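You operate a simulated robot arm through the tools that you are given. There is no shell and no other tool. Be economical: measure what you need, move in short steps, check, and stop when the job is done.

The job below is to be done with a simulated robot arm. You get a single attempt, and the scene is never put back.

TASK
Put things in order on the long bench top. At the end: the orange drive (marked "FIFTH") stands on top of the clear cover; the yellow track brush stands where the orange drive stood; the red heel pad stands on top of the teal dusting pad; the grey heel pad stands where the yellow track brush stood; whatever was shut is shut again. Leave all else as you found it, and nothing knocked over.

The check looks at the end state, three seconds after you hand in, the way a careful person would. Anything else that was tipped, shoved, dropped, spilled or broken makes it a failure. Lids that push on must go on centred and level and be pressed home; caps that screw on are set level and turned clockwise until they are tight.

THE ROBOT
A 6-joint arm with a two-finger parallel gripper, fixed in place. Base frame: the origin is at the foot of the arm, x ahead of it, y to its left, z up; the work surface is at about z = 850. Lengths are in mm, angles in rad, forces in N, time in s.
With the tool pointing down near the work surface it reaches from about 360 to 760 mm from the base axis. Its first joint turns from -1.152 to 1.152 rad. Payload 2.45 kg.
The tool frame sits at the grasp point between the pads (the TCP): z along the fingers, y along the line on which they close. The tips reach 24 mm beyond it. The gripper opens to 68 mm. The fingers are 17 mm wide and 10 mm thick; the gripper's body (40 by 70 mm) begins 41 mm behind the TCP.
Orientation is that of the tool frame in the base frame, as a unit quaternion [w, x, y, z]. With the fingers straight down and closing along the base's y, the tool's x points along the base's -x, its y along +y and its z along -z.

THE INTERFACE
- The arm moves only by the tool servo_tool. Its argument "increments" is a list of rows, each a list of 7 numbers: the shift along the tool's x, y, z in mm, then the turn, a rotation vector about the tool's x, y, z in rad, then the closure, from 0 (fully open) to 1 (shut). In form: [[x, y, z, rx, ry, rz, grip], ...]. A call has 1 to 20 rows; each row is the pose to reach, as a shift and turn from the pose commanded when the call began, along the tool's axes at that moment. Rows are played at 5 a second. More than 50 mm and 0.15 rad between two rows, or a gripper value outside its range, and nothing of the call is played. Where a pose cannot be reached the arm comes as near as it can. A force on the tool above 40 N (or 10 N above the force at the start of the call, whichever is more), or a blocked arm, ends the call early, and 0.2 s more pass. The fingers move at their own pace (about 108 mm/s each) and stop on an object; they squeeze with about 39 N. The grip force told is the motor's: it shows also when the fingers shut on nothing. Time passes only in rows, and 0.2 s behind the last, so rows that repeat a pose let the fingers close. The reply holds the time, the measured pose of the TCP, the force on the tool along the base axes, the opening and the grip force, in the units named above and with some noise, with the torque about the TCP (base axes, N m) and any sound that the robot's microphone picked up.
- Cameras (640 x 400 px; columns grow to the right, rows downward): "scene" is fixed at [159.8, 406.5, 1464.7]; the picture's right is [-0.83, -0.56, 0.00], its down [-0.31, 0.46, -0.83] and it looks along [0.47, -0.69, -0.56] (base axes); focal length 267 px, centre (320, 200). "wrist" rides on the gripper at [84, 11, -75] in the tool frame; the picture's right is [-0.13, 0.99, 0.00], its down [-0.60, -0.08, -0.79] and it looks along [-0.79, -0.10, 0.61] (tool axes); focal length 251 px, centre (320, 200). There is no depth. A picture from a camera that has moved, and an enlarged one, comes with that camera's place and axes in the base frame and with its lens.
- camera(camera): a new picture of that camera. The clock stands still meanwhile.
- enlarge(camera, box): a new picture of the part [left, top, right, bottom] of that camera's present view, enlarged. The clock stands still meanwhile.
- sign_off(): hands the job in; it is judged then, once.

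Work in short steps. Places have to be worked out from the pictures, the camera data and where the tool is seen: move nearer, look again, correct. Check each grasp and each placing, and mend what went wrong. You have 120 turns and 84 pictures in all, those below and enlarged ones among them. Open the gripper and draw the arm clear of the work before you hand the job in, unless the task says otherwise; then end with one line.

The tools are called after ">>>" by a JSON object that holds its "op" and its "data". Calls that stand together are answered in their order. servo_tool: Moves the arm, as the interface text tells. Its arguments: {"type":"object","properties":{"increments":{"type":"array","items":{"type":"array","items":{"type":"number"}}}},"required":["increments"]} The other tools are called the same way: camera (camera) takes a picture; enlarge (camera, box) takes an enlarged picture of a part of a camera's view; sign_off () hands the job in.

At the start:

```text
time_s: 0.0
position: [330.3, -285.4, 1209.6]
tcp_rot: [0.0, 0.0, 1.0, 0.001]
contact_force: [0.8, -0.1, -0.5]
ft_torque: [0.0, -0.02, -0.01]
finger_gap: 67.9
grip_force: 0.1
```

scene: 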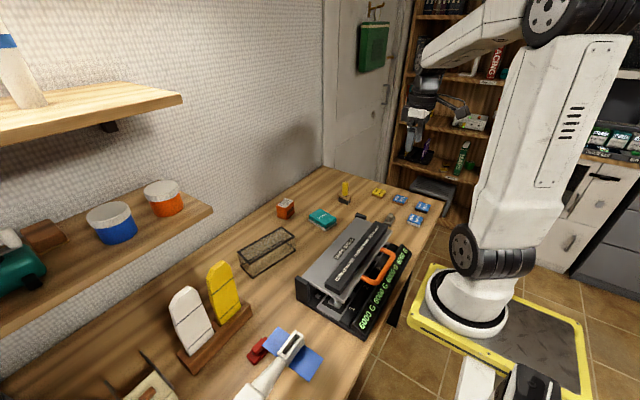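
wrist: 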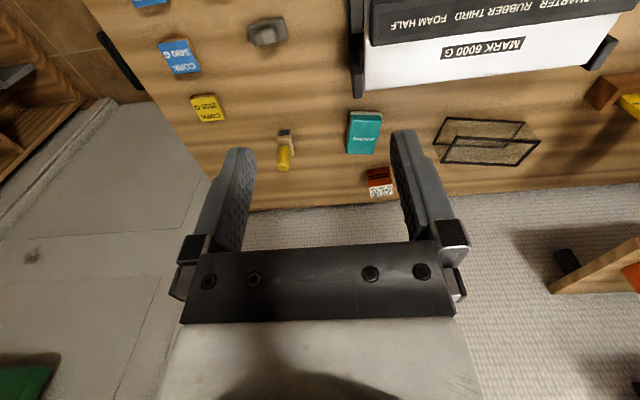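

I start by looking closer at the work area in both views.

>>> {"op": "enlarge", "data": {"camera": "scene", "box": [220, 160, 460, 310]}}

>>> {"op": "enlarge", "data": {"camera": "wrist", "box": [120, 0, 440, 200]}}

>>> {"op": "enlarge", "data": {"camera": "scene", "box": [120, 240, 360, 400]}}

```text
2.67 times, centred on (340, 235) of scene
camera zoom: at [159.8, 406.5, 1464.7], right [-0.83, -0.56, 0.0], down [-0.31, 0.46, -0.83], along [0.47, -0.69, -0.56], focal length 712 px, centre (267, 107)
```

zoom: 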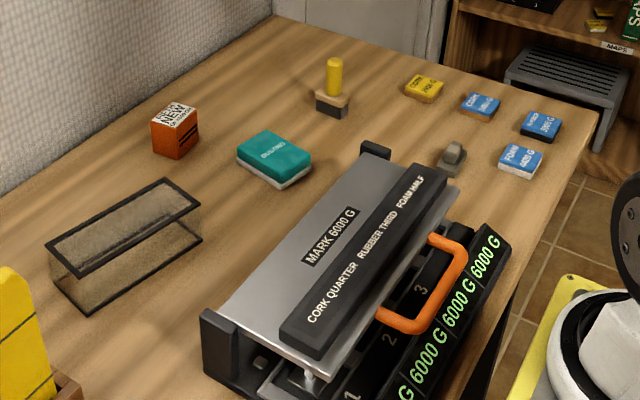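

```text
2.00 times, centred on (280, 100) of wrist
camera zoom: at [245.2, -273.9, 1284.9], right [0.13, 0.99, 0.0], down [0.6, -0.08, 0.79], along [0.79, -0.1, -0.61], focal length 503 px, centre (400, 400)
```

zoom: 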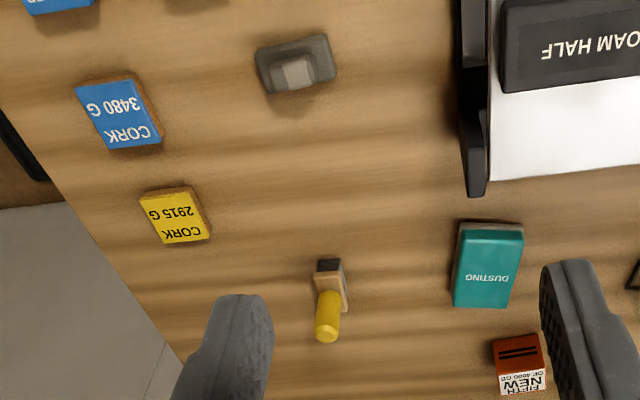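

```text
2.50 times, centred on (240, 320) of scene
camera zoom: at [159.8, 406.5, 1464.7], right [-0.83, -0.56, 0.0], down [-0.31, 0.46, -0.83], along [0.47, -0.69, -0.56], focal length 667 px, centre (520, -100)
```

zoom: 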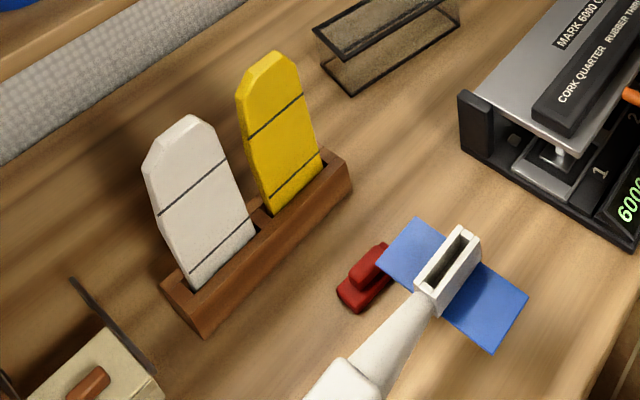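

The main objects are clear: drive ≈(720,-185), brush ≈(593,-404), teal ≈(583,-233), grey pad ≈(389,-387), cover ≈(631,3), red pad ≈(439,237). I move over the drive/brush region at a height for a closer look.

>>> {"op": "servo_tool", "data": {"increments": [[-45, 6, 18, 0, 0, 0, 0], [-90, 12, 36, 0, 0, 0, 0], [-135, 18, 54, 0, 0, 0, 0], [-180, 24, 72, 0, 0, 0, 0], [-225, 30, 90, 0, 0, 0, 0], [-270, 35, 110, 0, 0, 0, 0], [-270, 35, 110, 0, 0, 0, 0]]}}

>>> {"op": "camera", "data": {"camera": "wrist"}}

>>> {"op": "camera", "data": {"camera": "scene"}}

```text
time_s: 1.6
position: [600.4, -251.2, 1100.0]
tcp_rot: [0.001, 0.0, 1.0, 0.0]
contact_force: [-0.2, 0.8, 0.1]
ft_torque: [0.02, 0.02, 0.01]
finger_gap: 68.2
grip_force: 0.0
```

```text
78 pictures are left
camera wrist: at [516.6, -239.6, 1174.7], right [0.13, 0.99, 0.0], down [0.6, -0.08, 0.79], along [0.79, -0.1, -0.61], focal length 251 px, centre (320, 200)
```

wrist: 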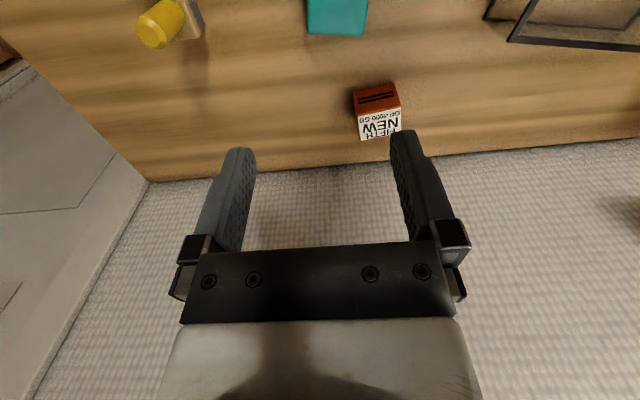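

```text
77 pictures are left
```

scene: 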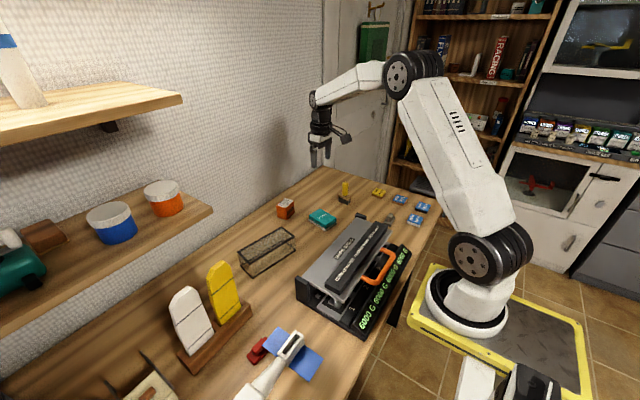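

Enlarging this view to measure the drive, brush and teal pad.

>>> {"op": "enlarge", "data": {"camera": "wrist", "box": [300, 0, 460, 150]}}

>>> {"op": "enlarge", "data": {"camera": "scene", "box": [260, 170, 360, 240]}}

```text
2.67 times, centred on (380, 75) of wrist
camera zoom: at [516.6, -239.6, 1174.7], right [0.13, 0.99, 0.0], down [0.6, -0.08, 0.79], along [0.79, -0.1, -0.61], focal length 670 px, centre (160, 533)
```

zoom: 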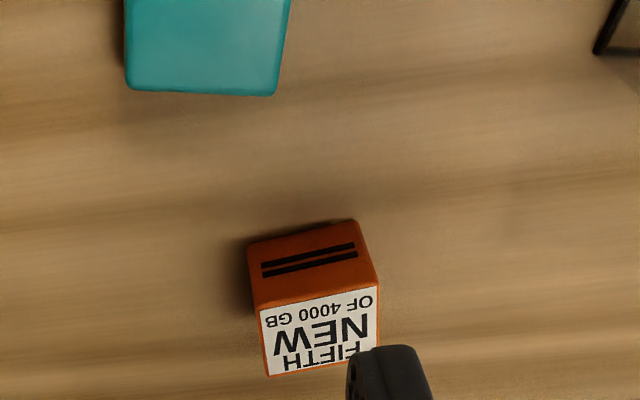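

```text
5.71 times, centred on (310, 205) of scene
camera zoom: at [159.9, 406.5, 1464.7], right [-0.83, -0.56, 0.0], down [-0.31, 0.46, -0.83], along [0.47, -0.69, -0.56], focal length 1525 px, centre (377, 171)
```

zoom: 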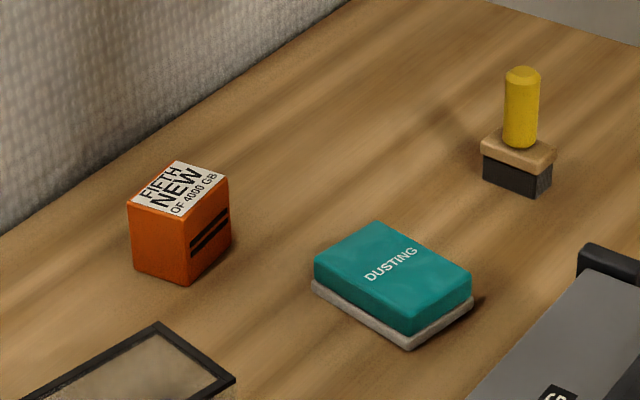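

The drive is about 50×42×56 mm, centre near (722,-189), turned about +0.1 rad. Now I look at the clear cover before grasping.

>>> {"op": "servo_tool", "data": {"increments": [[40, 45, 0, 0, 0, 0, 0], [80, 90, 0, 0, 0, 0, 0], [120, 130, 0, 0, 0, 0, 0], [140, 175, 0, 0, 0, 0, 0], [140, 220, 0, 0, 0, 0, 0], [140, 250, 0, 0, 0, 0, 0], [140, 250, 0, 0, 0, 0, 0]]}}

>>> {"op": "camera", "data": {"camera": "wrist"}}

>>> {"op": "enlarge", "data": {"camera": "scene", "box": [220, 210, 320, 290]}}

```text
refused: row 1 steps farther than a row can; nothing moved
```

```text
74 pictures are left
camera wrist: at [516.6, -239.6, 1174.7], right [0.13, 0.99, 0.0], down [0.6, -0.08, 0.79], along [0.79, -0.1, -0.61], focal length 251 px, centre (320, 200)
```

wrist: 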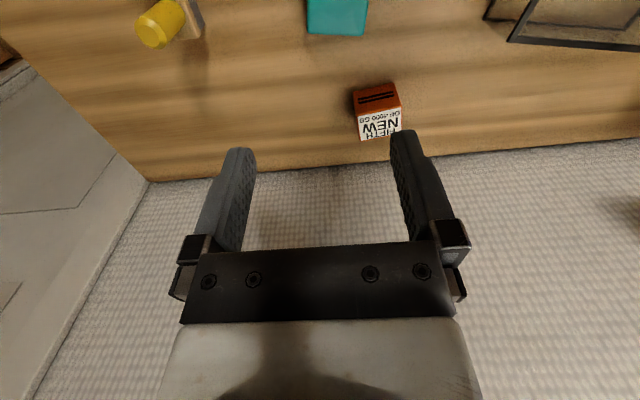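

```text
5.00 times, centred on (270, 250) of scene
camera zoom: at [159.9, 406.5, 1464.7], right [-0.83, -0.56, 0.0], down [-0.31, 0.46, -0.83], along [0.47, -0.69, -0.56], focal length 1334 px, centre (570, -50)
```

zoom: 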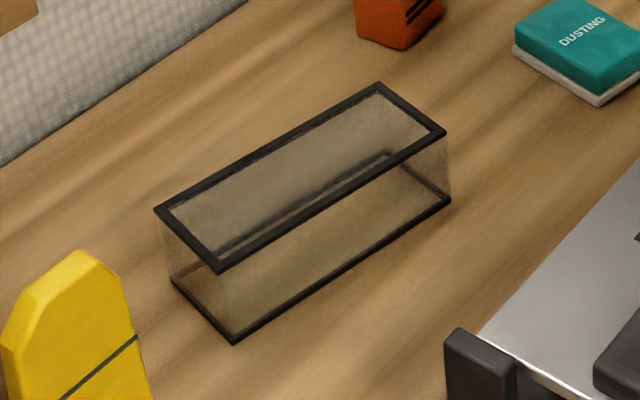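

Cover measured: about 160×65×61 mm, centre (624,6), top z≈911, yaw ≈-0.19. Now I move above the drive with a 0.1 rad yaw and check.

>>> {"op": "servo_tool", "data": {"increments": [[-40, 20, 0, 0, 0, -0.05, 0], [-80, 40, 0, 0, 0, -0.1, 0], [-120, 60, 0, 0, 0, -0.1, 0], [-122, 62, 45, 0, 0, -0.1, 0], [-122, 62, 90, 0, 0, -0.1, 0], [-122, 62, 125, 0, 0, -0.1, 0], [-122, 62, 125, 0, 0, -0.1, 0]]}}

>>> {"op": "camera", "data": {"camera": "wrist"}}

>>> {"op": "enlarge", "data": {"camera": "scene", "box": [250, 120, 390, 240]}}

```text
time_s: 3.2
position: [723.9, -188.0, 972.7]
tcp_rot: [-0.001, -0.049, 0.999, 0.0]
contact_force: [1.0, -0.6, 0.3]
ft_torque: [0.01, -0.01, -0.01]
finger_gap: 68.0
grip_force: 0.0
```

```text
72 pictures are left
camera wrist: at [638.4, -184.8, 1049.0], right [0.03, 1.0, 0.0], down [0.61, -0.02, 0.79], along [0.79, -0.02, -0.61], focal length 251 px, centre (320, 200)
```

wrist: 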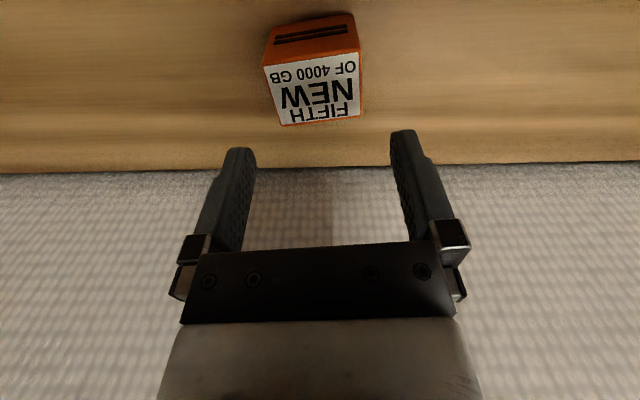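

```text
3.33 times, centred on (320, 180) of scene
camera zoom: at [159.8, 406.5, 1464.7], right [-0.83, -0.56, 0.0], down [-0.31, 0.46, -0.83], along [0.47, -0.69, -0.56], focal length 890 px, centre (320, 267)
```

zoom: 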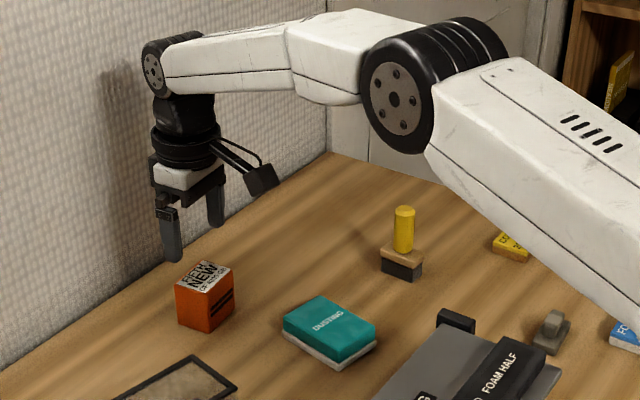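

Refined drive centre is (718,-189), yaw ≈0.12. I shift 6 mm back, descend and close.

>>> {"op": "servo_tool", "data": {"increments": [[6, 0, 0, 0, 0, -0.02, 0], [6, 0, 30, 0, 0, -0.02, 0], [6, 0, 55, 0, 0, -0.02, 0], [6, 0, 75, 0, 0, -0.02, 0], [6, 0, 88, 0, 0, -0.02, 0], [6, 0, 88, 0, 0, -0.02, 0.3], [6, 0, 88, 0, 0, -0.02, 1], [6, 0, 88, 0, 0, -0.02, 1], [6, 0, 88, 0, 0, -0.02, 1]]}}

>>> {"op": "camera", "data": {"camera": "wrist"}}

```text
time_s: 5.2
position: [715.4, -188.8, 887.3]
tcp_rot: [0.0, -0.06, 0.998, 0.0]
contact_force: [0.3, -1.1, 1.1]
ft_torque: [-0.06, 0.05, 0.0]
finger_gap: 55.5
grip_force: 38.5
```

```text
70 pictures are left
camera wrist: at [630.4, -187.5, 962.4], right [0.01, 1.0, 0.0], down [0.61, -0.01, 0.79], along [0.79, -0.01, -0.61], focal length 251 px, centre (320, 200)
```

wrist: 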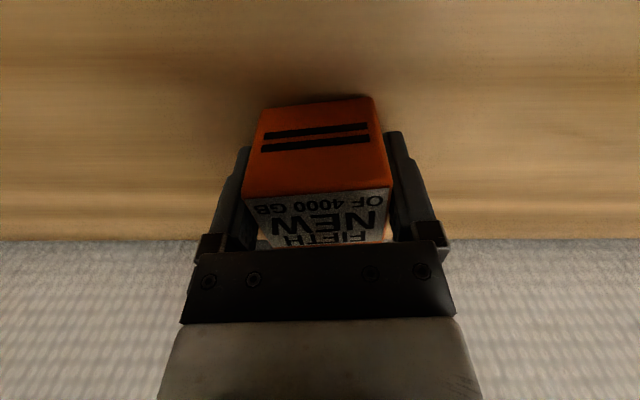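

Held firmly (gap 55.5, centre y=-188.8). I lift and carry it over the cover, turning to the cover's yaw.

>>> {"op": "servo_tool", "data": {"increments": [[6, 0, -40, 0, 0, 0, 1], [12, 0, -80, 0, 0, 0, 1], [12, 0, -115, 0, 0, 0, 1], [27, 40, -115, 0, 0, 0.06, 1], [40, 80, -115, 0, 0, 0.12, 1], [52, 120, -115, 0, 0, 0.18, 1], [62, 165, -115, 0, 0, 0.25, 1], [69, 205, -115, 0, 0, 0.31, 1], [69, 205, -115, 0, 0, 0.31, 1]]}}

>>> {"op": "camera", "data": {"camera": "wrist"}}

>>> {"op": "enlarge", "data": {"camera": "scene", "box": [200, 160, 340, 290]}}

```text
time_s: 7.2
position: [624.3, 9.5, 1000.9]
tcp_rot: [0.0, 0.095, 0.995, 0.0]
contact_force: [0.0, 0.1, -1.0]
ft_torque: [0.04, -0.01, -0.01]
finger_gap: 0.2
grip_force: 23.3
```

```text
69 pictures are left
camera wrist: at [543.2, 36.6, 1076.5], right [0.31, 0.95, 0.0], down [0.58, -0.19, 0.79], along [0.75, -0.25, -0.61], focal length 251 px, centre (320, 200)
```

wrist: 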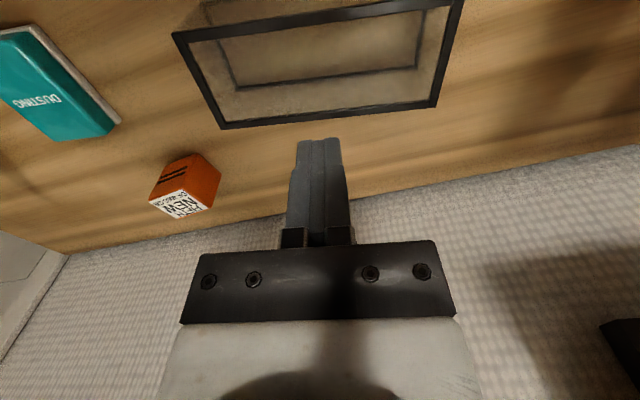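

```text
3.08 times, centred on (270, 225) of scene
camera zoom: at [159.8, 406.5, 1464.7], right [-0.83, -0.56, 0.0], down [-0.31, 0.46, -0.83], along [0.47, -0.69, -0.56], focal length 821 px, centre (474, 123)
```

zoom: 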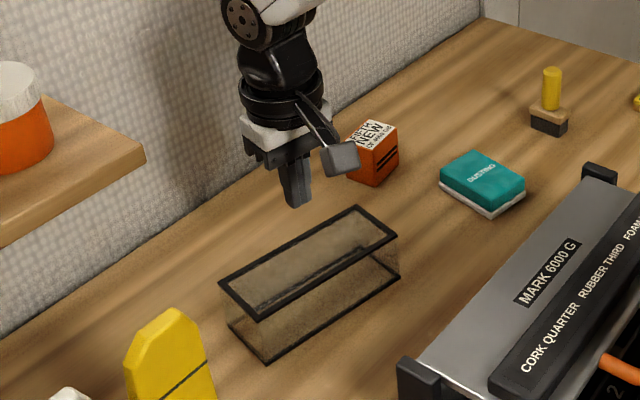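

The drive slipped out during the lift and stands near its old place. I enlarge to see its pose.

>>> {"op": "enlarge", "data": {"camera": "wrist", "box": [120, 130, 240, 230]}}

>>> {"op": "enlarge", "data": {"camera": "scene", "box": [260, 170, 360, 240]}}

```text
4.00 times, centred on (180, 180) of wrist
camera zoom: at [543.2, 36.6, 1076.5], right [0.31, 0.95, 0.0], down [0.58, -0.19, 0.79], along [0.75, -0.25, -0.61], focal length 1006 px, centre (880, 280)
```

zoom: 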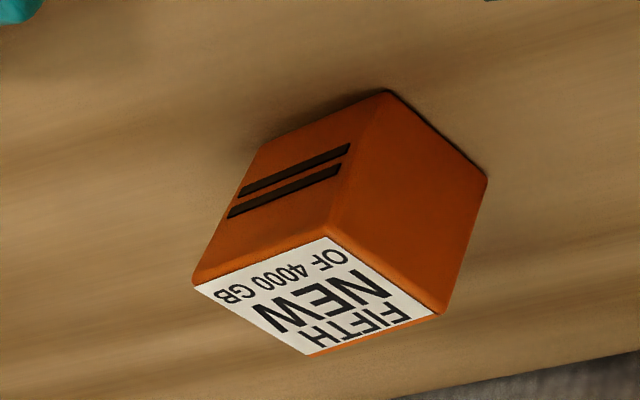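

```text
5.71 times, centred on (310, 205) of scene
camera zoom: at [159.8, 406.5, 1464.7], right [-0.83, -0.56, 0.0], down [-0.31, 0.46, -0.83], along [0.47, -0.69, -0.56], focal length 1525 px, centre (377, 171)
```

zoom: 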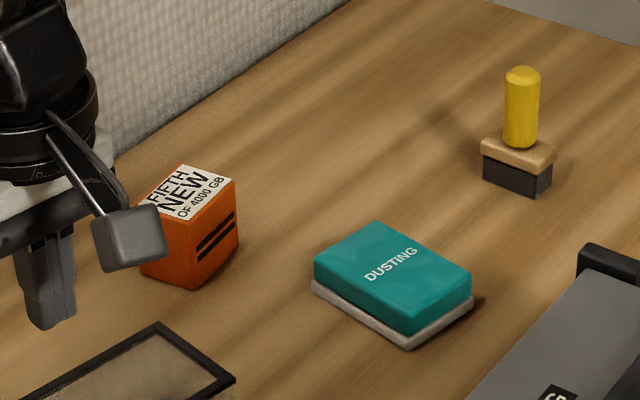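

It slipped early and shifted about 8–10 mm toward the robot, now about (712,-191), still upright. I go back with the gripper open, to grip lower and centred and lift gently.

>>> {"op": "servo_tool", "data": {"increments": [[-21, -30, 0, 0, 0, -0.05, 0], [-42, -60, 0, 0, 0, -0.1, 0], [-63, -90, 0, 0, 0, -0.15, 0], [-84, -120, 0, 0, 0, -0.2, 0], [-105, -150, 0, 0, 0, -0.25, 0], [-125, -180, 0, 0, 0, -0.28, 0], [-125, -180, 20, 0, 0, -0.28, 0], [-125, -180, 20, 0, 0, -0.28, 0]]}}

>>> {"op": "camera", "data": {"camera": "wrist"}}

```text
time_s: 9.0
position: [712.0, -192.7, 982.5]
tcp_rot: [0.0, -0.046, 0.999, 0.0]
contact_force: [-0.2, -0.5, -0.4]
ft_torque: [-0.01, 0.01, -0.01]
finger_gap: 67.8
grip_force: 0.1
```

```text
65 pictures are left
camera wrist: at [626.2, -190.0, 1057.8], right [0.04, 1.0, 0.0], down [0.61, -0.02, 0.79], along [0.79, -0.03, -0.61], focal length 251 px, centre (320, 200)
```

wrist: 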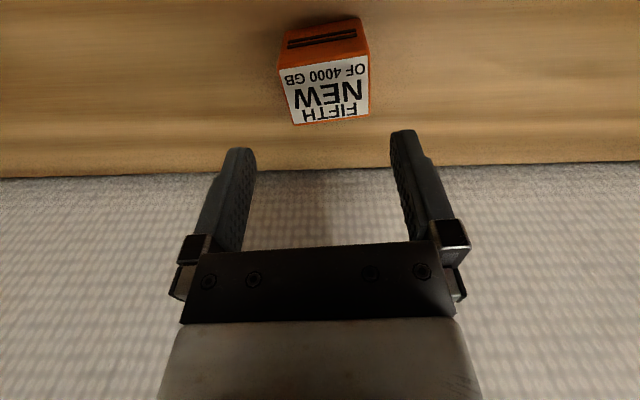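

Drive top centre is (711.5,-188.5), yaw ≈0.14; I align, descend lower (TCP 876), grip and wait.

>>> {"op": "servo_tool", "data": {"increments": [[0, 4, 0, 0, 0, -0.045, 0], [0, 4, 40, 0, 0, -0.045, 0], [0, 4, 70, 0, 0, -0.045, 0], [0, 4, 90, 0, 0, -0.045, 0], [0, 4, 106, 0, 0, -0.045, 0], [0, 4, 106, 0, 0, -0.045, 0], [0, 4, 106, 0, 0, -0.045, 1], [0, 4, 106, 0, 0, -0.045, 1], [0, 4, 106, 0, 0, -0.045, 1], [0, 4, 106, 0, 0, -0.045, 1], [0, 4, 105, 0, 0, -0.045, 1], [0, 4, 104, 0, 0, -0.045, 1], [0, 4, 103, 0, 0, -0.045, 1]]}}

>>> {"op": "camera", "data": {"camera": "wrist"}}

```text
time_s: 11.8
position: [710.4, -190.3, 877.7]
tcp_rot: [0.001, -0.068, 0.998, 0.0]
contact_force: [-0.1, -0.2, -1.8]
ft_torque: [-0.01, 0.04, -0.01]
finger_gap: 55.7
grip_force: 39.3
```

```text
64 pictures are left
camera wrist: at [625.3, -190.7, 953.7], right [-0.01, 1.0, 0.0], down [0.61, 0.0, 0.79], along [0.79, 0.0, -0.61], focal length 251 px, centre (320, 200)
```

wrist: 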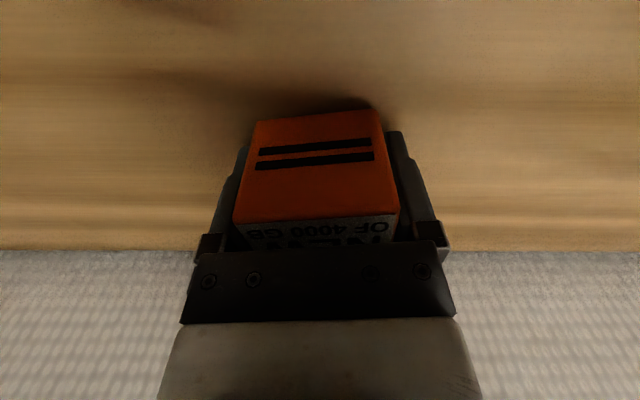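

Grip good at 55.7 mm. I lift gently in small steps and watch the opening and load.

>>> {"op": "servo_tool", "data": {"increments": [[0, 0, -3, 0, 0, 0, 1], [0, 0, -6, 0, 0, 0, 1], [0, 0, -9, 0, 0, 0, 1], [0, 0, -12, 0, 0, 0, 1], [0, 0, -12, 0, 0, 0, 1]]}}

>>> {"op": "camera", "data": {"camera": "wrist"}}

```text
time_s: 13.0
position: [712.7, -188.5, 890.5]
tcp_rot: [0.0, -0.068, 0.998, 0.0]
contact_force: [0.4, 1.1, -2.2]
ft_torque: [-0.01, -0.02, 0.01]
finger_gap: 55.5
grip_force: 39.5
```

```text
63 pictures are left
camera wrist: at [625.3, -189.9, 966.1], right [-0.01, 1.0, 0.0], down [0.61, 0.0, 0.79], along [0.79, 0.0, -0.61], focal length 251 px, centre (320, 200)
```

wrist: 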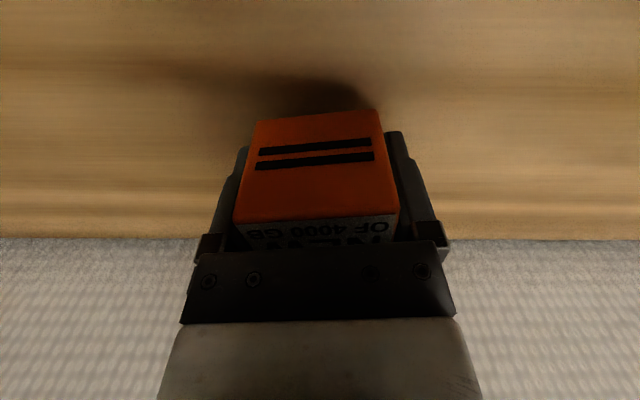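

Now it comes up with the hand (load ≈2 N). Continue upward gently.

>>> {"op": "servo_tool", "data": {"increments": [[0, 0, -8, 0, 0, 0, 1], [0, 0, -18, 0, 0, 0, 1], [0, 0, -30, 0, 0, 0, 1], [0, 0, -44, 0, 0, 0, 1], [0, 0, -58, 0, 0, 0, 1], [0, 0, -72, 0, 0, 0, 1], [0, 0, -86, 0, 0, 0, 1], [0, 0, -96, 0, 0, 0, 1], [0, 0, -100, 0, 0, 0, 1]]}}

>>> {"op": "camera", "data": {"camera": "wrist"}}

```text
time_s: 15.0
position: [710.6, -190.3, 990.2]
tcp_rot: [-0.001, -0.068, 0.998, 0.0]
contact_force: [0.9, -0.2, -1.6]
ft_torque: [-0.01, 0.0, 0.02]
finger_gap: 55.5
grip_force: 38.7
```

```text
62 pictures are left
camera wrist: at [625.1, -190.8, 1065.2], right [-0.01, 1.0, 0.0], down [0.61, 0.0, 0.79], along [0.79, 0.0, -0.61], focal length 251 px, centre (320, 200)
```

wrist: 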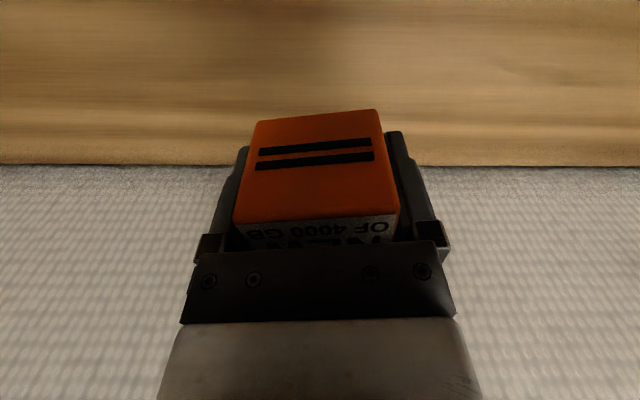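

Held stably. Now carry to over the cover centre (621,8), gently.

>>> {"op": "servo_tool", "data": {"increments": [[4, 12, 0, 0, 0, 0.02, 1], [10, 34, 0, 0, 0, 0.05, 1], [17, 58, 0, 0, 0, 0.09, 1], [24, 82, 0, 0, 0, 0.13, 1], [31, 106, 0, 0, 0, 0.17, 1], [38, 130, 0, 0, 0, 0.21, 1], [46, 154, 0, 0, 0, 0.25, 1], [53, 178, 0, 0, 0, 0.29, 1], [59, 198, 0, 0, 0, 0.31, 1], [62, 208, 0, 0, 0, 0.325, 1], [62, 208, 0, 0, 0, 0.325, 1]]}}

>>> {"op": "camera", "data": {"camera": "wrist"}}

>>> {"op": "enlarge", "data": {"camera": "scene", "box": [200, 170, 340, 290]}}

```text
time_s: 17.4
position: [621.0, 8.4, 990.4]
tcp_rot: [-0.001, 0.095, 0.996, 0.0]
contact_force: [-0.5, 0.7, -1.8]
ft_torque: [0.01, -0.01, 0.02]
finger_gap: 55.8
grip_force: 39.1
```

```text
61 pictures are left
camera wrist: at [540.1, 34.2, 1066.7], right [0.31, 0.95, 0.0], down [0.58, -0.19, 0.79], along [0.75, -0.25, -0.61], focal length 251 px, centre (320, 200)
```

wrist: 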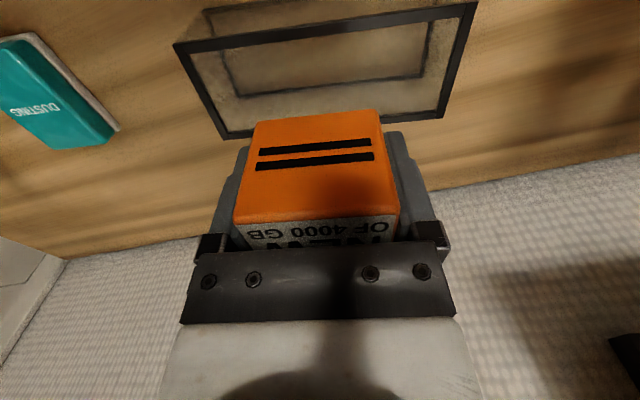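

```text
3.33 times, centred on (270, 230) of scene
camera zoom: at [159.9, 406.5, 1464.7], right [-0.83, -0.56, 0.0], down [-0.31, 0.46, -0.83], along [0.47, -0.69, -0.56], focal length 890 px, centre (487, 100)
```

zoom: 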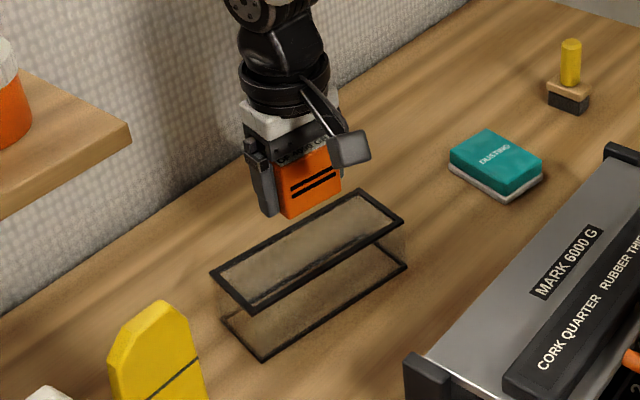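

Drive is nicely above the cover; shift 3 mm back and lower slowly until light contact.

>>> {"op": "servo_tool", "data": {"increments": [[3, 0, 10, 0, 0, 0, 1], [3, 0, 25, 0, 0, 0, 1], [3, 0, 38, 0, 0, 0, 1], [3, 0, 44, 0, 0, 0, 1], [3, 0, 47, 0, 0, 0, 1], [3, 0, 49, 0, 0, 0, 1], [3, 0, 49, 0, 0, 0, 1]]}}

>>> {"op": "enlarge", "data": {"camera": "scene", "box": [210, 200, 310, 280]}}

```text
time_s: 19.0
position: [618.2, 8.9, 942.8]
tcp_rot: [0.001, 0.095, 0.995, 0.0]
contact_force: [0.4, 0.8, -1.9]
ft_torque: [-0.03, -0.02, -0.02]
finger_gap: 55.6
grip_force: 38.9
```

```text
5.00 times, centred on (260, 240) of scene
camera zoom: at [159.9, 406.5, 1464.7], right [-0.83, -0.56, 0.0], down [-0.31, 0.46, -0.83], along [0.47, -0.69, -0.56], focal length 1334 px, centre (620, 0)
```

zoom: 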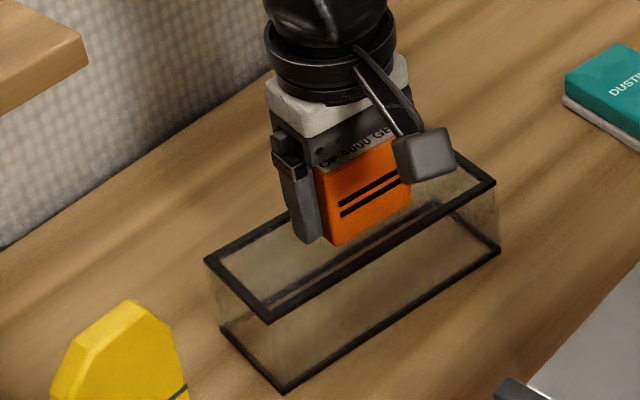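

No contact yet; the bottom is about 5 mm above. I go down in 1 mm steps watching the force.

>>> {"op": "servo_tool", "data": {"increments": [[0, 0, 1, 0, 0, 0, 1], [0, 0, 2, 0, 0, 0, 1], [0, 0, 3, 0, 0, 0, 1], [0, 0, 4, 0, 0, 0, 1], [0, 0, 4, 0, 0, 0, 1]]}}

```text
time_s: 20.2
position: [619.3, 8.7, 937.4]
tcp_rot: [0.0, 0.094, 0.996, 0.0]
contact_force: [0.7, -0.2, -2.2]
ft_torque: [0.02, -0.01, -0.01]
finger_gap: 55.5
grip_force: 39.1
```

Still only the drive's own weight; continue down in 1 mm steps.

>>> {"op": "servo_tool", "data": {"increments": [[0, 0, 1, 0, 0, 0, 1], [0, 0, 2, 0, 0, 0, 1], [0, 0, 3, 0, 0, 0, 1], [0, 0, 3, 0, 0, 0, 1]]}}

>>> {"op": "enlarge", "data": {"camera": "scene", "box": [230, 210, 310, 270]}}

```text
time_s: 21.2
position: [620.6, 8.2, 936.1]
tcp_rot: [0.002, 0.095, 0.995, 0.0]
contact_force: [-9.0, 2.9, 35.6]
ft_torque: [-0.01, 0.3, -0.06]
finger_gap: 55.9
grip_force: 39.6
```

```text
6.67 times, centred on (270, 240) of scene
camera zoom: at [158.9, 406.5, 1464.8], right [-0.83, -0.56, 0.0], down [-0.31, 0.46, -0.83], along [0.47, -0.69, -0.56], focal length 1779 px, centre (653, -67)
```

zoom: 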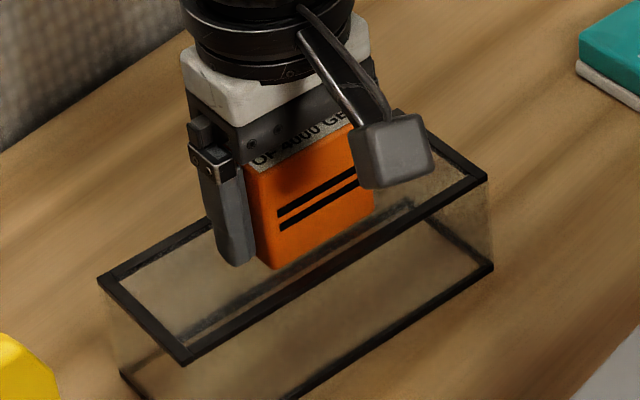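

Contact found at TCP z≈936 (solid top). Ease off 2 mm, open slowly, then rise straight up.

>>> {"op": "servo_tool", "data": {"increments": [[0, 0, -1.5, 0, 0, 0, 1], [0, 0, -2, 0, 0, 0, 1], [0, 0, -2, 0, 0, 0, 0], [0, 0, -2, 0, 0, 0, 0], [0, 0, -20, 0, 0, 0, 0], [0, 0, -50, 0, 0, 0, 0], [0, 0, -95, 0, 0, 0, 0], [0, 0, -95, 0, 0, 0, 0]]}}

>>> {"op": "camera", "data": {"camera": "wrist"}}

>>> {"op": "enlarge", "data": {"camera": "scene", "box": [210, 190, 320, 280]}}

```text
time_s: 23.0
position: [619.2, 9.6, 1030.8]
tcp_rot: [-0.001, 0.096, 0.995, 0.001]
contact_force: [0.6, 0.5, 0.6]
ft_torque: [0.01, -0.01, 0.02]
finger_gap: 68.1
grip_force: 0.0
```

```text
57 pictures are left
camera wrist: at [538.4, 36.0, 1105.5], right [0.31, 0.95, 0.0], down [0.58, -0.19, 0.79], along [0.75, -0.25, -0.61], focal length 251 px, centre (320, 200)
```

wrist: 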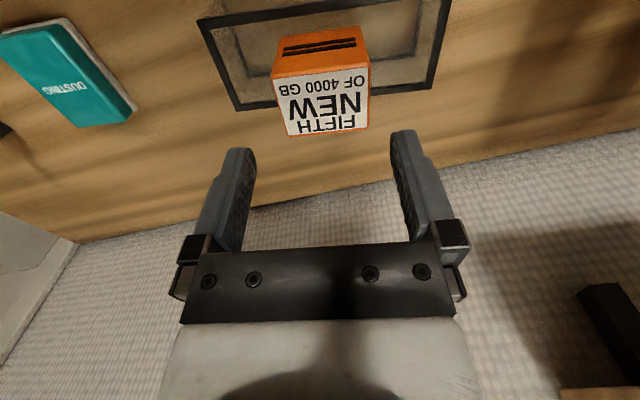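

```text
4.44 times, centred on (265, 235) of scene
camera zoom: at [159.8, 406.5, 1464.7], right [-0.83, -0.56, 0.0], down [-0.31, 0.46, -0.83], along [0.47, -0.69, -0.56], focal length 1186 px, centre (564, 44)
```

zoom: 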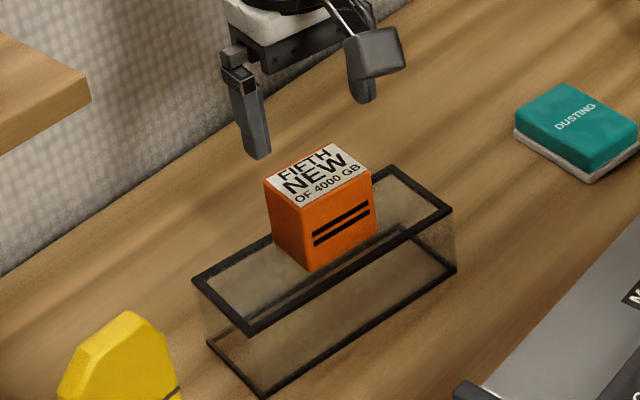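

Drive stands well on the cover. Now over to the yellow brush for a close look.

>>> {"op": "servo_tool", "data": {"increments": [[-2, -46, 0, 0, 0, -0.02, 0], [-4, -92, 0, 0, 0, -0.04, 0], [-6, -138, 0, 0, 0, -0.06, 0], [-8, -184, 0, 0, 0, -0.08, 0], [-10, -230, 0, 0, 0, -0.1, 0], [-12, -276, 0, 0, 0, -0.13, 0], [-14, -322, 0, 0, 0, -0.16, 0], [-16, -368, 0, 0, 0, -0.19, 0], [-18, -414, 0, 0, 0, -0.19, 0], [-18, -414, 0, 0, 0, -0.19, 0]]}}

>>> {"op": "camera", "data": {"camera": "wrist"}}

>>> {"op": "enlarge", "data": {"camera": "scene", "box": [310, 160, 400, 220]}}

```text
time_s: 25.2
position: [558.6, -404.1, 1028.1]
tcp_rot: [0.0, -0.001, 1.0, 0.0]
contact_force: [-0.5, -0.6, 0.2]
ft_torque: [0.02, 0.04, -0.01]
finger_gap: 67.8
grip_force: 0.0
```

```text
55 pictures are left
camera wrist: at [473.3, -391.9, 1103.7], right [0.13, 0.99, 0.0], down [0.6, -0.08, 0.79], along [0.79, -0.1, -0.61], focal length 251 px, centre (320, 200)
```

wrist: 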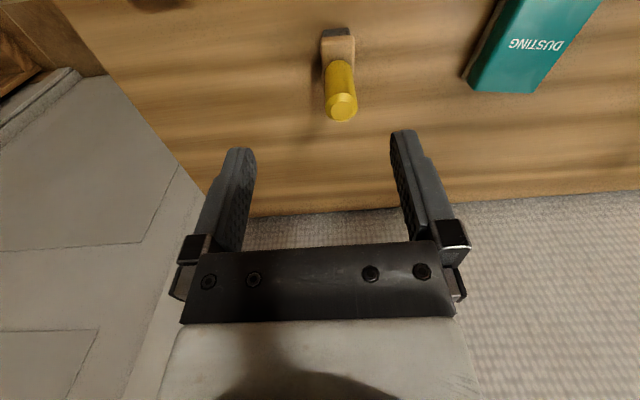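

```text
6.67 times, centred on (355, 190) of scene
camera zoom: at [159.9, 406.4, 1464.7], right [-0.83, -0.56, 0.0], down [-0.31, 0.46, -0.83], along [0.47, -0.69, -0.56], focal length 1779 px, centre (87, 267)
```

zoom: 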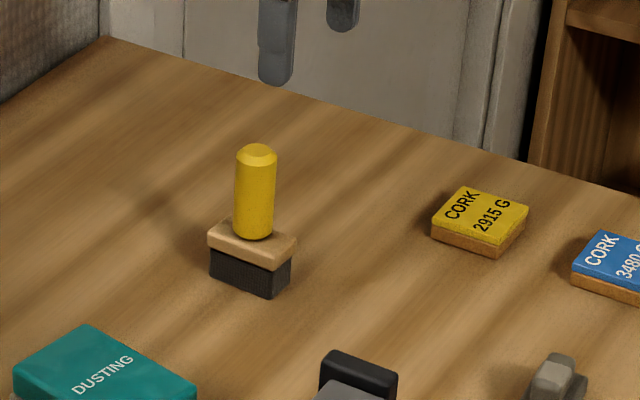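

Enlarge the brush in the wrist view to measure.

>>> {"op": "enlarge", "data": {"camera": "wrist", "box": [280, 0, 400, 130]}}

```text
3.08 times, centred on (340, 65) of wrist
camera zoom: at [473.3, -391.9, 1103.7], right [0.13, 0.99, 0.0], down [0.6, -0.08, 0.79], along [0.79, -0.1, -0.61], focal length 774 px, centre (258, 615)
```

zoom: 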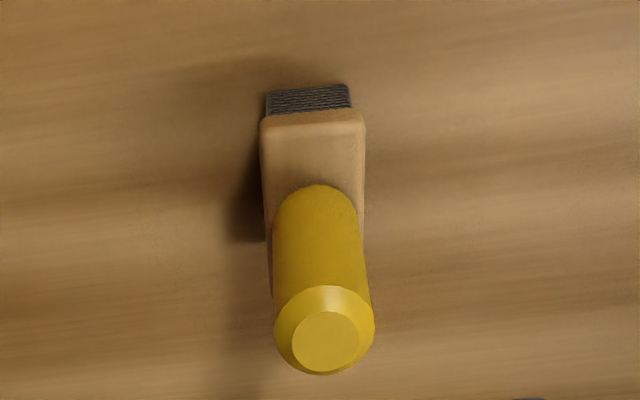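

Brush: handle axis ≈(582,-388.5), top ≈935, base block top ≈885, aligned with the axes. Move over it and descend partially to verify.

>>> {"op": "servo_tool", "data": {"increments": [[-23, 15.5, 0, 0, 0, 0, 0], [-23, 15.5, 35, 0, 0, 0, 0], [-23, 15.5, 60, 0, 0, 0, 0], [-23, 15.5, 60, 0, 0, 0, 0]]}}

>>> {"op": "camera", "data": {"camera": "wrist"}}

>>> {"op": "enlarge", "data": {"camera": "scene", "box": [310, 150, 400, 220]}}

```text
time_s: 26.2
position: [581.9, -386.3, 968.9]
tcp_rot: [0.0, -0.001, 1.0, 0.0]
contact_force: [0.4, 0.3, 0.1]
ft_torque: [-0.01, -0.01, 0.01]
finger_gap: 67.7
grip_force: 0.2
```

```text
52 pictures are left
camera wrist: at [497.7, -374.8, 1044.6], right [0.13, 0.99, 0.0], down [0.6, -0.08, 0.79], along [0.79, -0.1, -0.61], focal length 251 px, centre (320, 200)
```

wrist: 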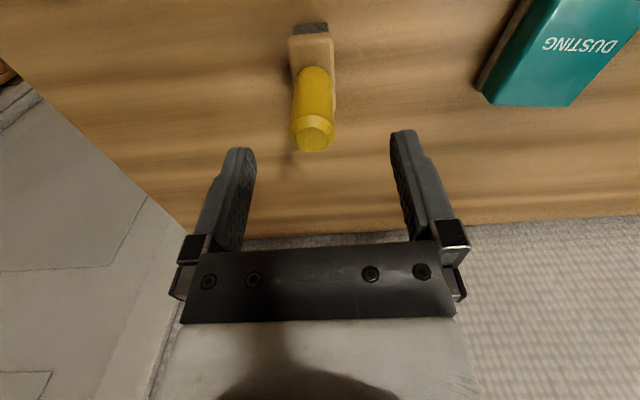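

```text
5.71 times, centred on (355, 185) of scene
camera zoom: at [159.8, 406.5, 1464.7], right [-0.83, -0.56, 0.0], down [-0.31, 0.46, -0.83], along [0.47, -0.69, -0.56], focal length 1525 px, centre (120, 286)
```

zoom: 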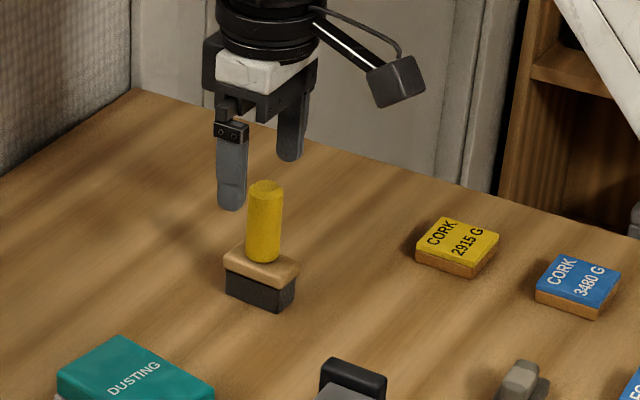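

Handle confirmed at (582.7,-388.6); shift y by -2, descend to z≈916 and close, then a gentle lift.

>>> {"op": "servo_tool", "data": {"increments": [[-1, -1.5, 10, 0, 0, 0, 0], [-1, -1.5, 30, 0, 0, 0, 0], [-1, -1.5, 45, 0, 0, 0, 0], [-1, -1.5, 52, 0, 0, 0, 0], [-1, -1.5, 52, 0, 0, 0, 0.3], [-1, -1.5, 52, 0, 0, 0, 0.5], [-1, -1.5, 52, 0, 0, 0, 1], [-1, -1.5, 52, 0, 0, 0, 1], [-1, -1.5, 52, 0, 0, 0, 1], [-1, -1.5, 50, 0, 0, 0, 1], [-1, -1.5, 46, 0, 0, 0, 1], [-1, -1.5, 40, 0, 0, 0, 1], [-1, -1.5, 40, 0, 0, 0, 1]]}}

>>> {"op": "camera", "data": {"camera": "wrist"}}

>>> {"op": "enlarge", "data": {"camera": "scene", "box": [310, 150, 400, 220]}}

```text
time_s: 29.0
position: [582.0, -386.2, 929.5]
tcp_rot: [0.0, 0.0, 1.0, 0.0]
contact_force: [0.2, 0.7, -0.4]
ft_torque: [0.0, 0.03, -0.01]
finger_gap: 22.6
grip_force: 39.4
```

```text
50 pictures are left
camera wrist: at [497.4, -376.4, 1004.2], right [0.13, 0.99, 0.0], down [0.6, -0.08, 0.79], along [0.79, -0.1, -0.61], focal length 251 px, centre (320, 200)
```

wrist: 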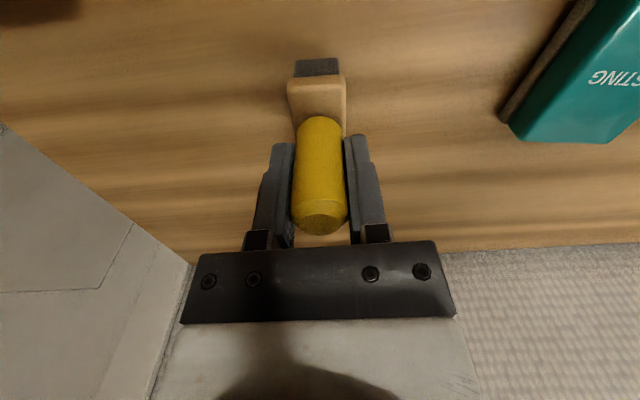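

```text
5.71 times, centred on (355, 185) of scene
camera zoom: at [159.9, 406.5, 1464.7], right [-0.83, -0.56, 0.0], down [-0.31, 0.46, -0.83], along [0.47, -0.69, -0.56], focal length 1525 px, centre (120, 286)
```

zoom: 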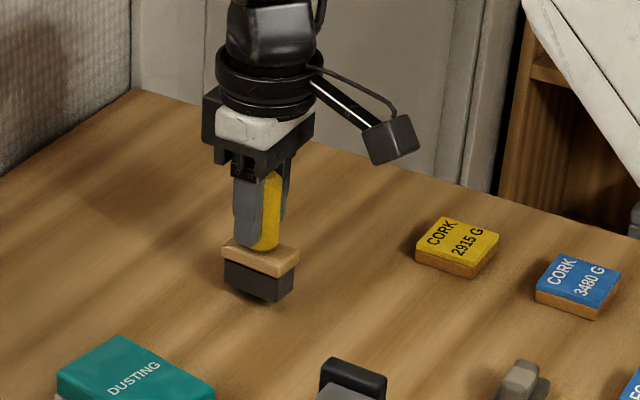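

Brush is in hand. Lift further and carry toward the drive's old spot (718,-189).

>>> {"op": "servo_tool", "data": {"increments": [[0, 0, -12, 0, 0, 0, 1], [0, 0, -28, 0, 0, 0, 1], [0, 0, -44, 0, 0, 0, 1], [-6, 8, -52, 0, 0, 0, 1], [-20, 29, -52, 0, 0, 0, 1], [-36, 52, -52, 0, 0, 0, 1], [-52, 76, -52, 0, 0, 0, 1], [-68, 100, -52, 0, 0, 0, 1], [-84, 123, -52, 0, 0, 0, 1], [-100, 146, -52, 0, 0, 0, 1], [-116, 169, -52, 0, 0, 0, 1], [-128, 187, -52, 0, 0, 0, 1], [-136, 197.5, -52, 0, 0, 0, 1], [-136, 197.5, -52, 0, 0, 0, 1]]}}

>>> {"op": "camera", "data": {"camera": "wrist"}}

```text
time_s: 32.0
position: [720.0, -189.1, 982.0]
tcp_rot: [-0.001, 0.0, 1.0, -0.001]
contact_force: [0.1, -0.1, -0.7]
ft_torque: [0.02, 0.01, 0.0]
finger_gap: 22.8
grip_force: 38.6
```

```text
48 pictures are left
camera wrist: at [634.8, -177.6, 1057.9], right [0.13, 0.99, 0.0], down [0.6, -0.08, 0.79], along [0.79, -0.1, -0.61], focal length 251 px, centre (320, 200)
```

wrist: 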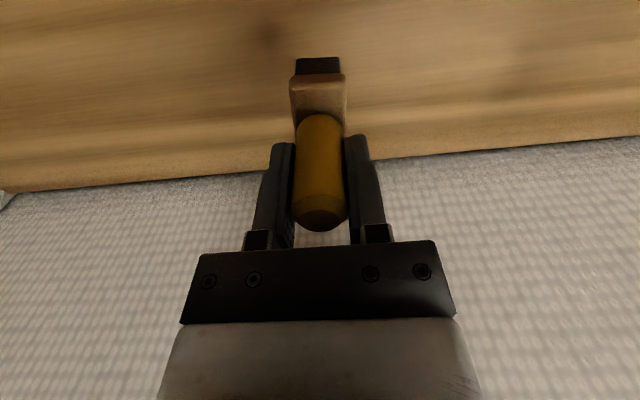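

Positioned at (720,-189). Lower to near contact.

>>> {"op": "servo_tool", "data": {"increments": [[2, 0, 15, 0, 0, 0, 1], [2, 0, 32, 0, 0, 0, 1], [2, 0, 48, 0, 0, 0, 1], [2, 0, 58, 0, 0, 0, 1], [2, 0, 61, 0, 0, 0, 1], [2, 0, 61, 0, 0, 0, 1]]}}

>>> {"op": "enlarge", "data": {"camera": "scene", "box": [260, 170, 360, 240]}}

```text
time_s: 33.4
position: [718.1, -189.7, 920.7]
tcp_rot: [0.0, 0.0, 1.0, 0.0]
contact_force: [0.5, 0.7, 0.0]
ft_torque: [0.04, -0.04, 0.0]
finger_gap: 22.8
grip_force: 38.9
```

```text
5.71 times, centred on (310, 205) of scene
camera zoom: at [159.8, 406.5, 1464.7], right [-0.83, -0.56, 0.0], down [-0.31, 0.46, -0.83], along [0.47, -0.69, -0.56], focal length 1525 px, centre (377, 171)
```

zoom: 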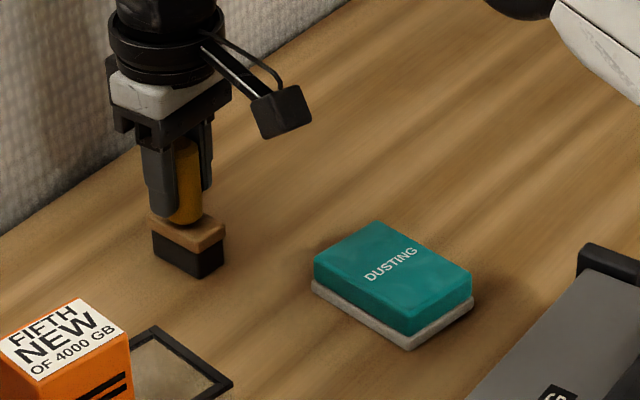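

The brush is nearly at the drive's footprint; nudge +3 mm in x and lower in 1 mm steps to touch.

>>> {"op": "servo_tool", "data": {"increments": [[-3, -1, 0, 0, 0, 0, 1], [-3, -1, 1, 0, 0, 0, 1], [-3, -1, 2, 0, 0, 0, 1], [-3, -1, 3, 0, 0, 0, 1], [-3, -1, 3, 0, 0, 0, 1]]}}

```text
time_s: 34.6
position: [719.7, -191.1, 920.9]
tcp_rot: [0.002, 0.0, 1.0, -0.001]
contact_force: [-2.1, 0.2, 20.1]
ft_torque: [0.19, 0.32, 0.11]
finger_gap: 23.0
grip_force: 39.2
```

Contact felt (20 N). Ease 1 mm, open, rise and look.

>>> {"op": "servo_tool", "data": {"increments": [[0, 0, -1, 0, 0, 0, 1], [0, 0, -1.5, 0, 0, 0, 1], [0, 0, -1.5, 0, 0, 0, 0.6], [0, 0, -1.5, 0, 0, 0, 0], [0, 0, -1.5, 0, 0, 0, 0], [0, 0, -20, 0, 0, 0, 0], [0, 0, -50, 0, 0, 0, 0], [0, 0, -90, 0, 0, 0, 0], [0, 0, -110, 0, 0, 0, 0]]}}

>>> {"op": "camera", "data": {"camera": "wrist"}}

>>> {"op": "enlarge", "data": {"camera": "scene", "box": [240, 160, 360, 240]}}

```text
time_s: 36.6
position: [719.6, -189.0, 1028.7]
tcp_rot: [0.0, 0.0, 1.0, 0.0]
contact_force: [0.2, 0.0, -0.5]
ft_torque: [0.03, 0.02, 0.0]
finger_gap: 67.9
grip_force: 0.0
```

```text
46 pictures are left
camera wrist: at [635.0, -177.2, 1103.0], right [0.13, 0.99, 0.0], down [0.6, -0.08, 0.79], along [0.79, -0.1, -0.61], focal length 251 px, centre (320, 200)
```

wrist: 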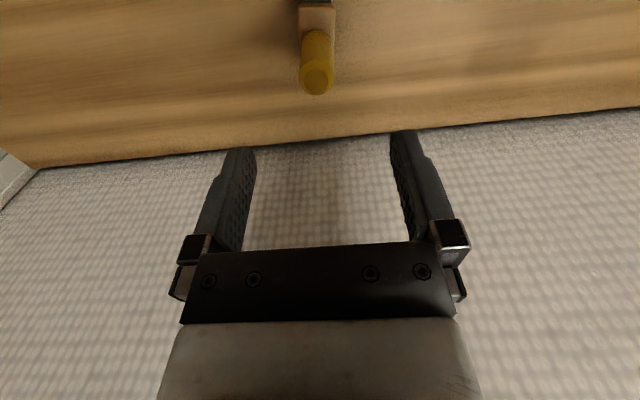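

```text
5.00 times, centred on (300, 200) of scene
camera zoom: at [159.8, 406.5, 1464.7], right [-0.83, -0.56, 0.0], down [-0.31, 0.46, -0.83], along [0.47, -0.69, -0.56], focal length 1334 px, centre (420, 200)
```

zoom: 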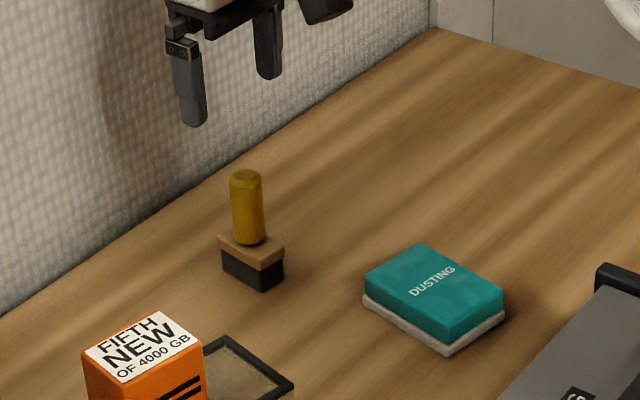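

Brush stands upright on the drive's spot. Now to the grey heel pad.

>>> {"op": "servo_tool", "data": {"increments": [[20, -40, 0, 0, 0, 0, 0], [50, -75, 0, 0, 0, 0, 0], [85, -107, 0, 0, 0, 0, 0], [120, -140, 0, 0, 0, 0, 0], [155, -172, 0, 0, 0, 0, 0], [195, -198, 0, 0, 0, 0, 0], [240, -198, 0, 0, 0, 0, 0], [285, -198, 0, 0, 0, 0, 0], [330, -198, 0, 0, 0, 0, 0], [360, -198, 0, 0, 0, 0, 0], [360, -198, 0, 0, 0, 0, 0]]}}

>>> {"op": "camera", "data": {"camera": "wrist"}}

>>> {"op": "enlarge", "data": {"camera": "scene", "box": [340, 170, 450, 250]}}

```text
time_s: 39.0
position: [359.8, -386.1, 1026.9]
tcp_rot: [0.0, 0.0, 1.0, 0.0]
contact_force: [-0.7, -0.7, 0.2]
ft_torque: [-0.01, 0.0, -0.01]
finger_gap: 67.9
grip_force: 0.1
```

```text
44 pictures are left
camera wrist: at [274.1, -376.5, 1103.2], right [0.13, 0.99, 0.0], down [0.6, -0.08, 0.79], along [0.79, -0.1, -0.61], focal length 251 px, centre (320, 200)
```

wrist: 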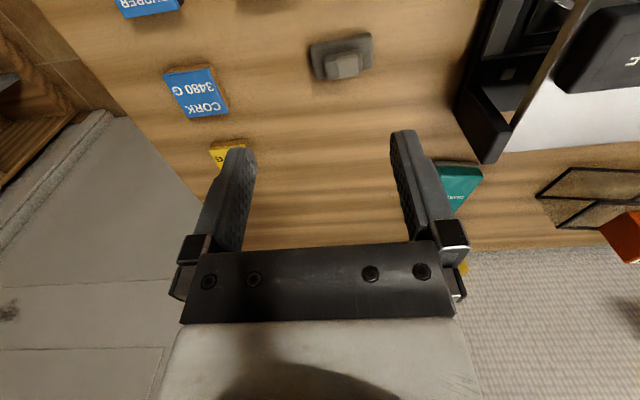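

```text
5.00 times, centred on (395, 210) of scene
camera zoom: at [159.8, 406.5, 1464.7], right [-0.83, -0.56, 0.0], down [-0.31, 0.46, -0.83], along [0.47, -0.69, -0.56], focal length 1334 px, centre (-55, 150)
```

zoom: 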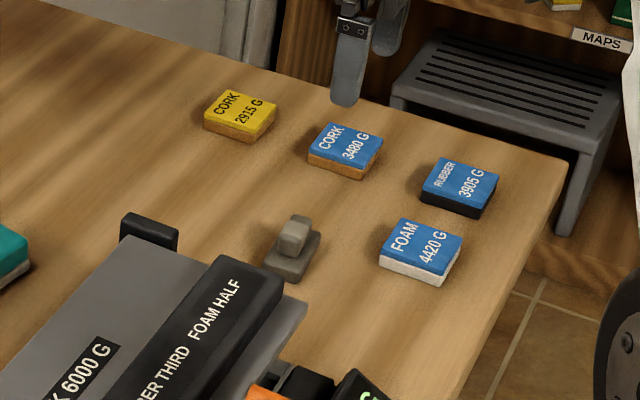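

Enlarge the grey pad in the wrist view.

>>> {"op": "enlarge", "data": {"camera": "wrist", "box": [280, 10, 400, 100]}}

```text
4.44 times, centred on (340, 55) of wrist
camera zoom: at [274.1, -376.5, 1103.2], right [0.13, 0.99, 0.0], down [0.6, -0.08, 0.79], along [0.79, -0.1, -0.61], focal length 1118 px, centre (231, 844)
```

zoom: 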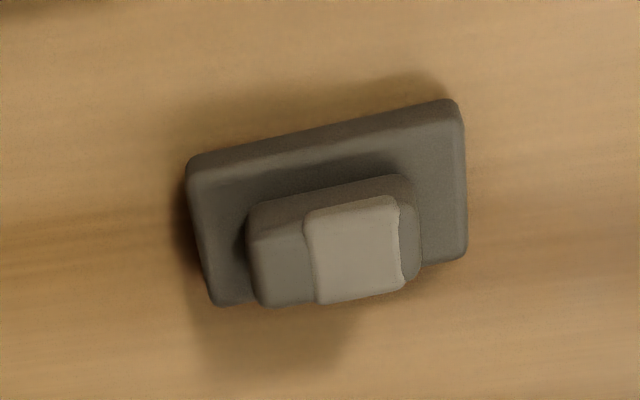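

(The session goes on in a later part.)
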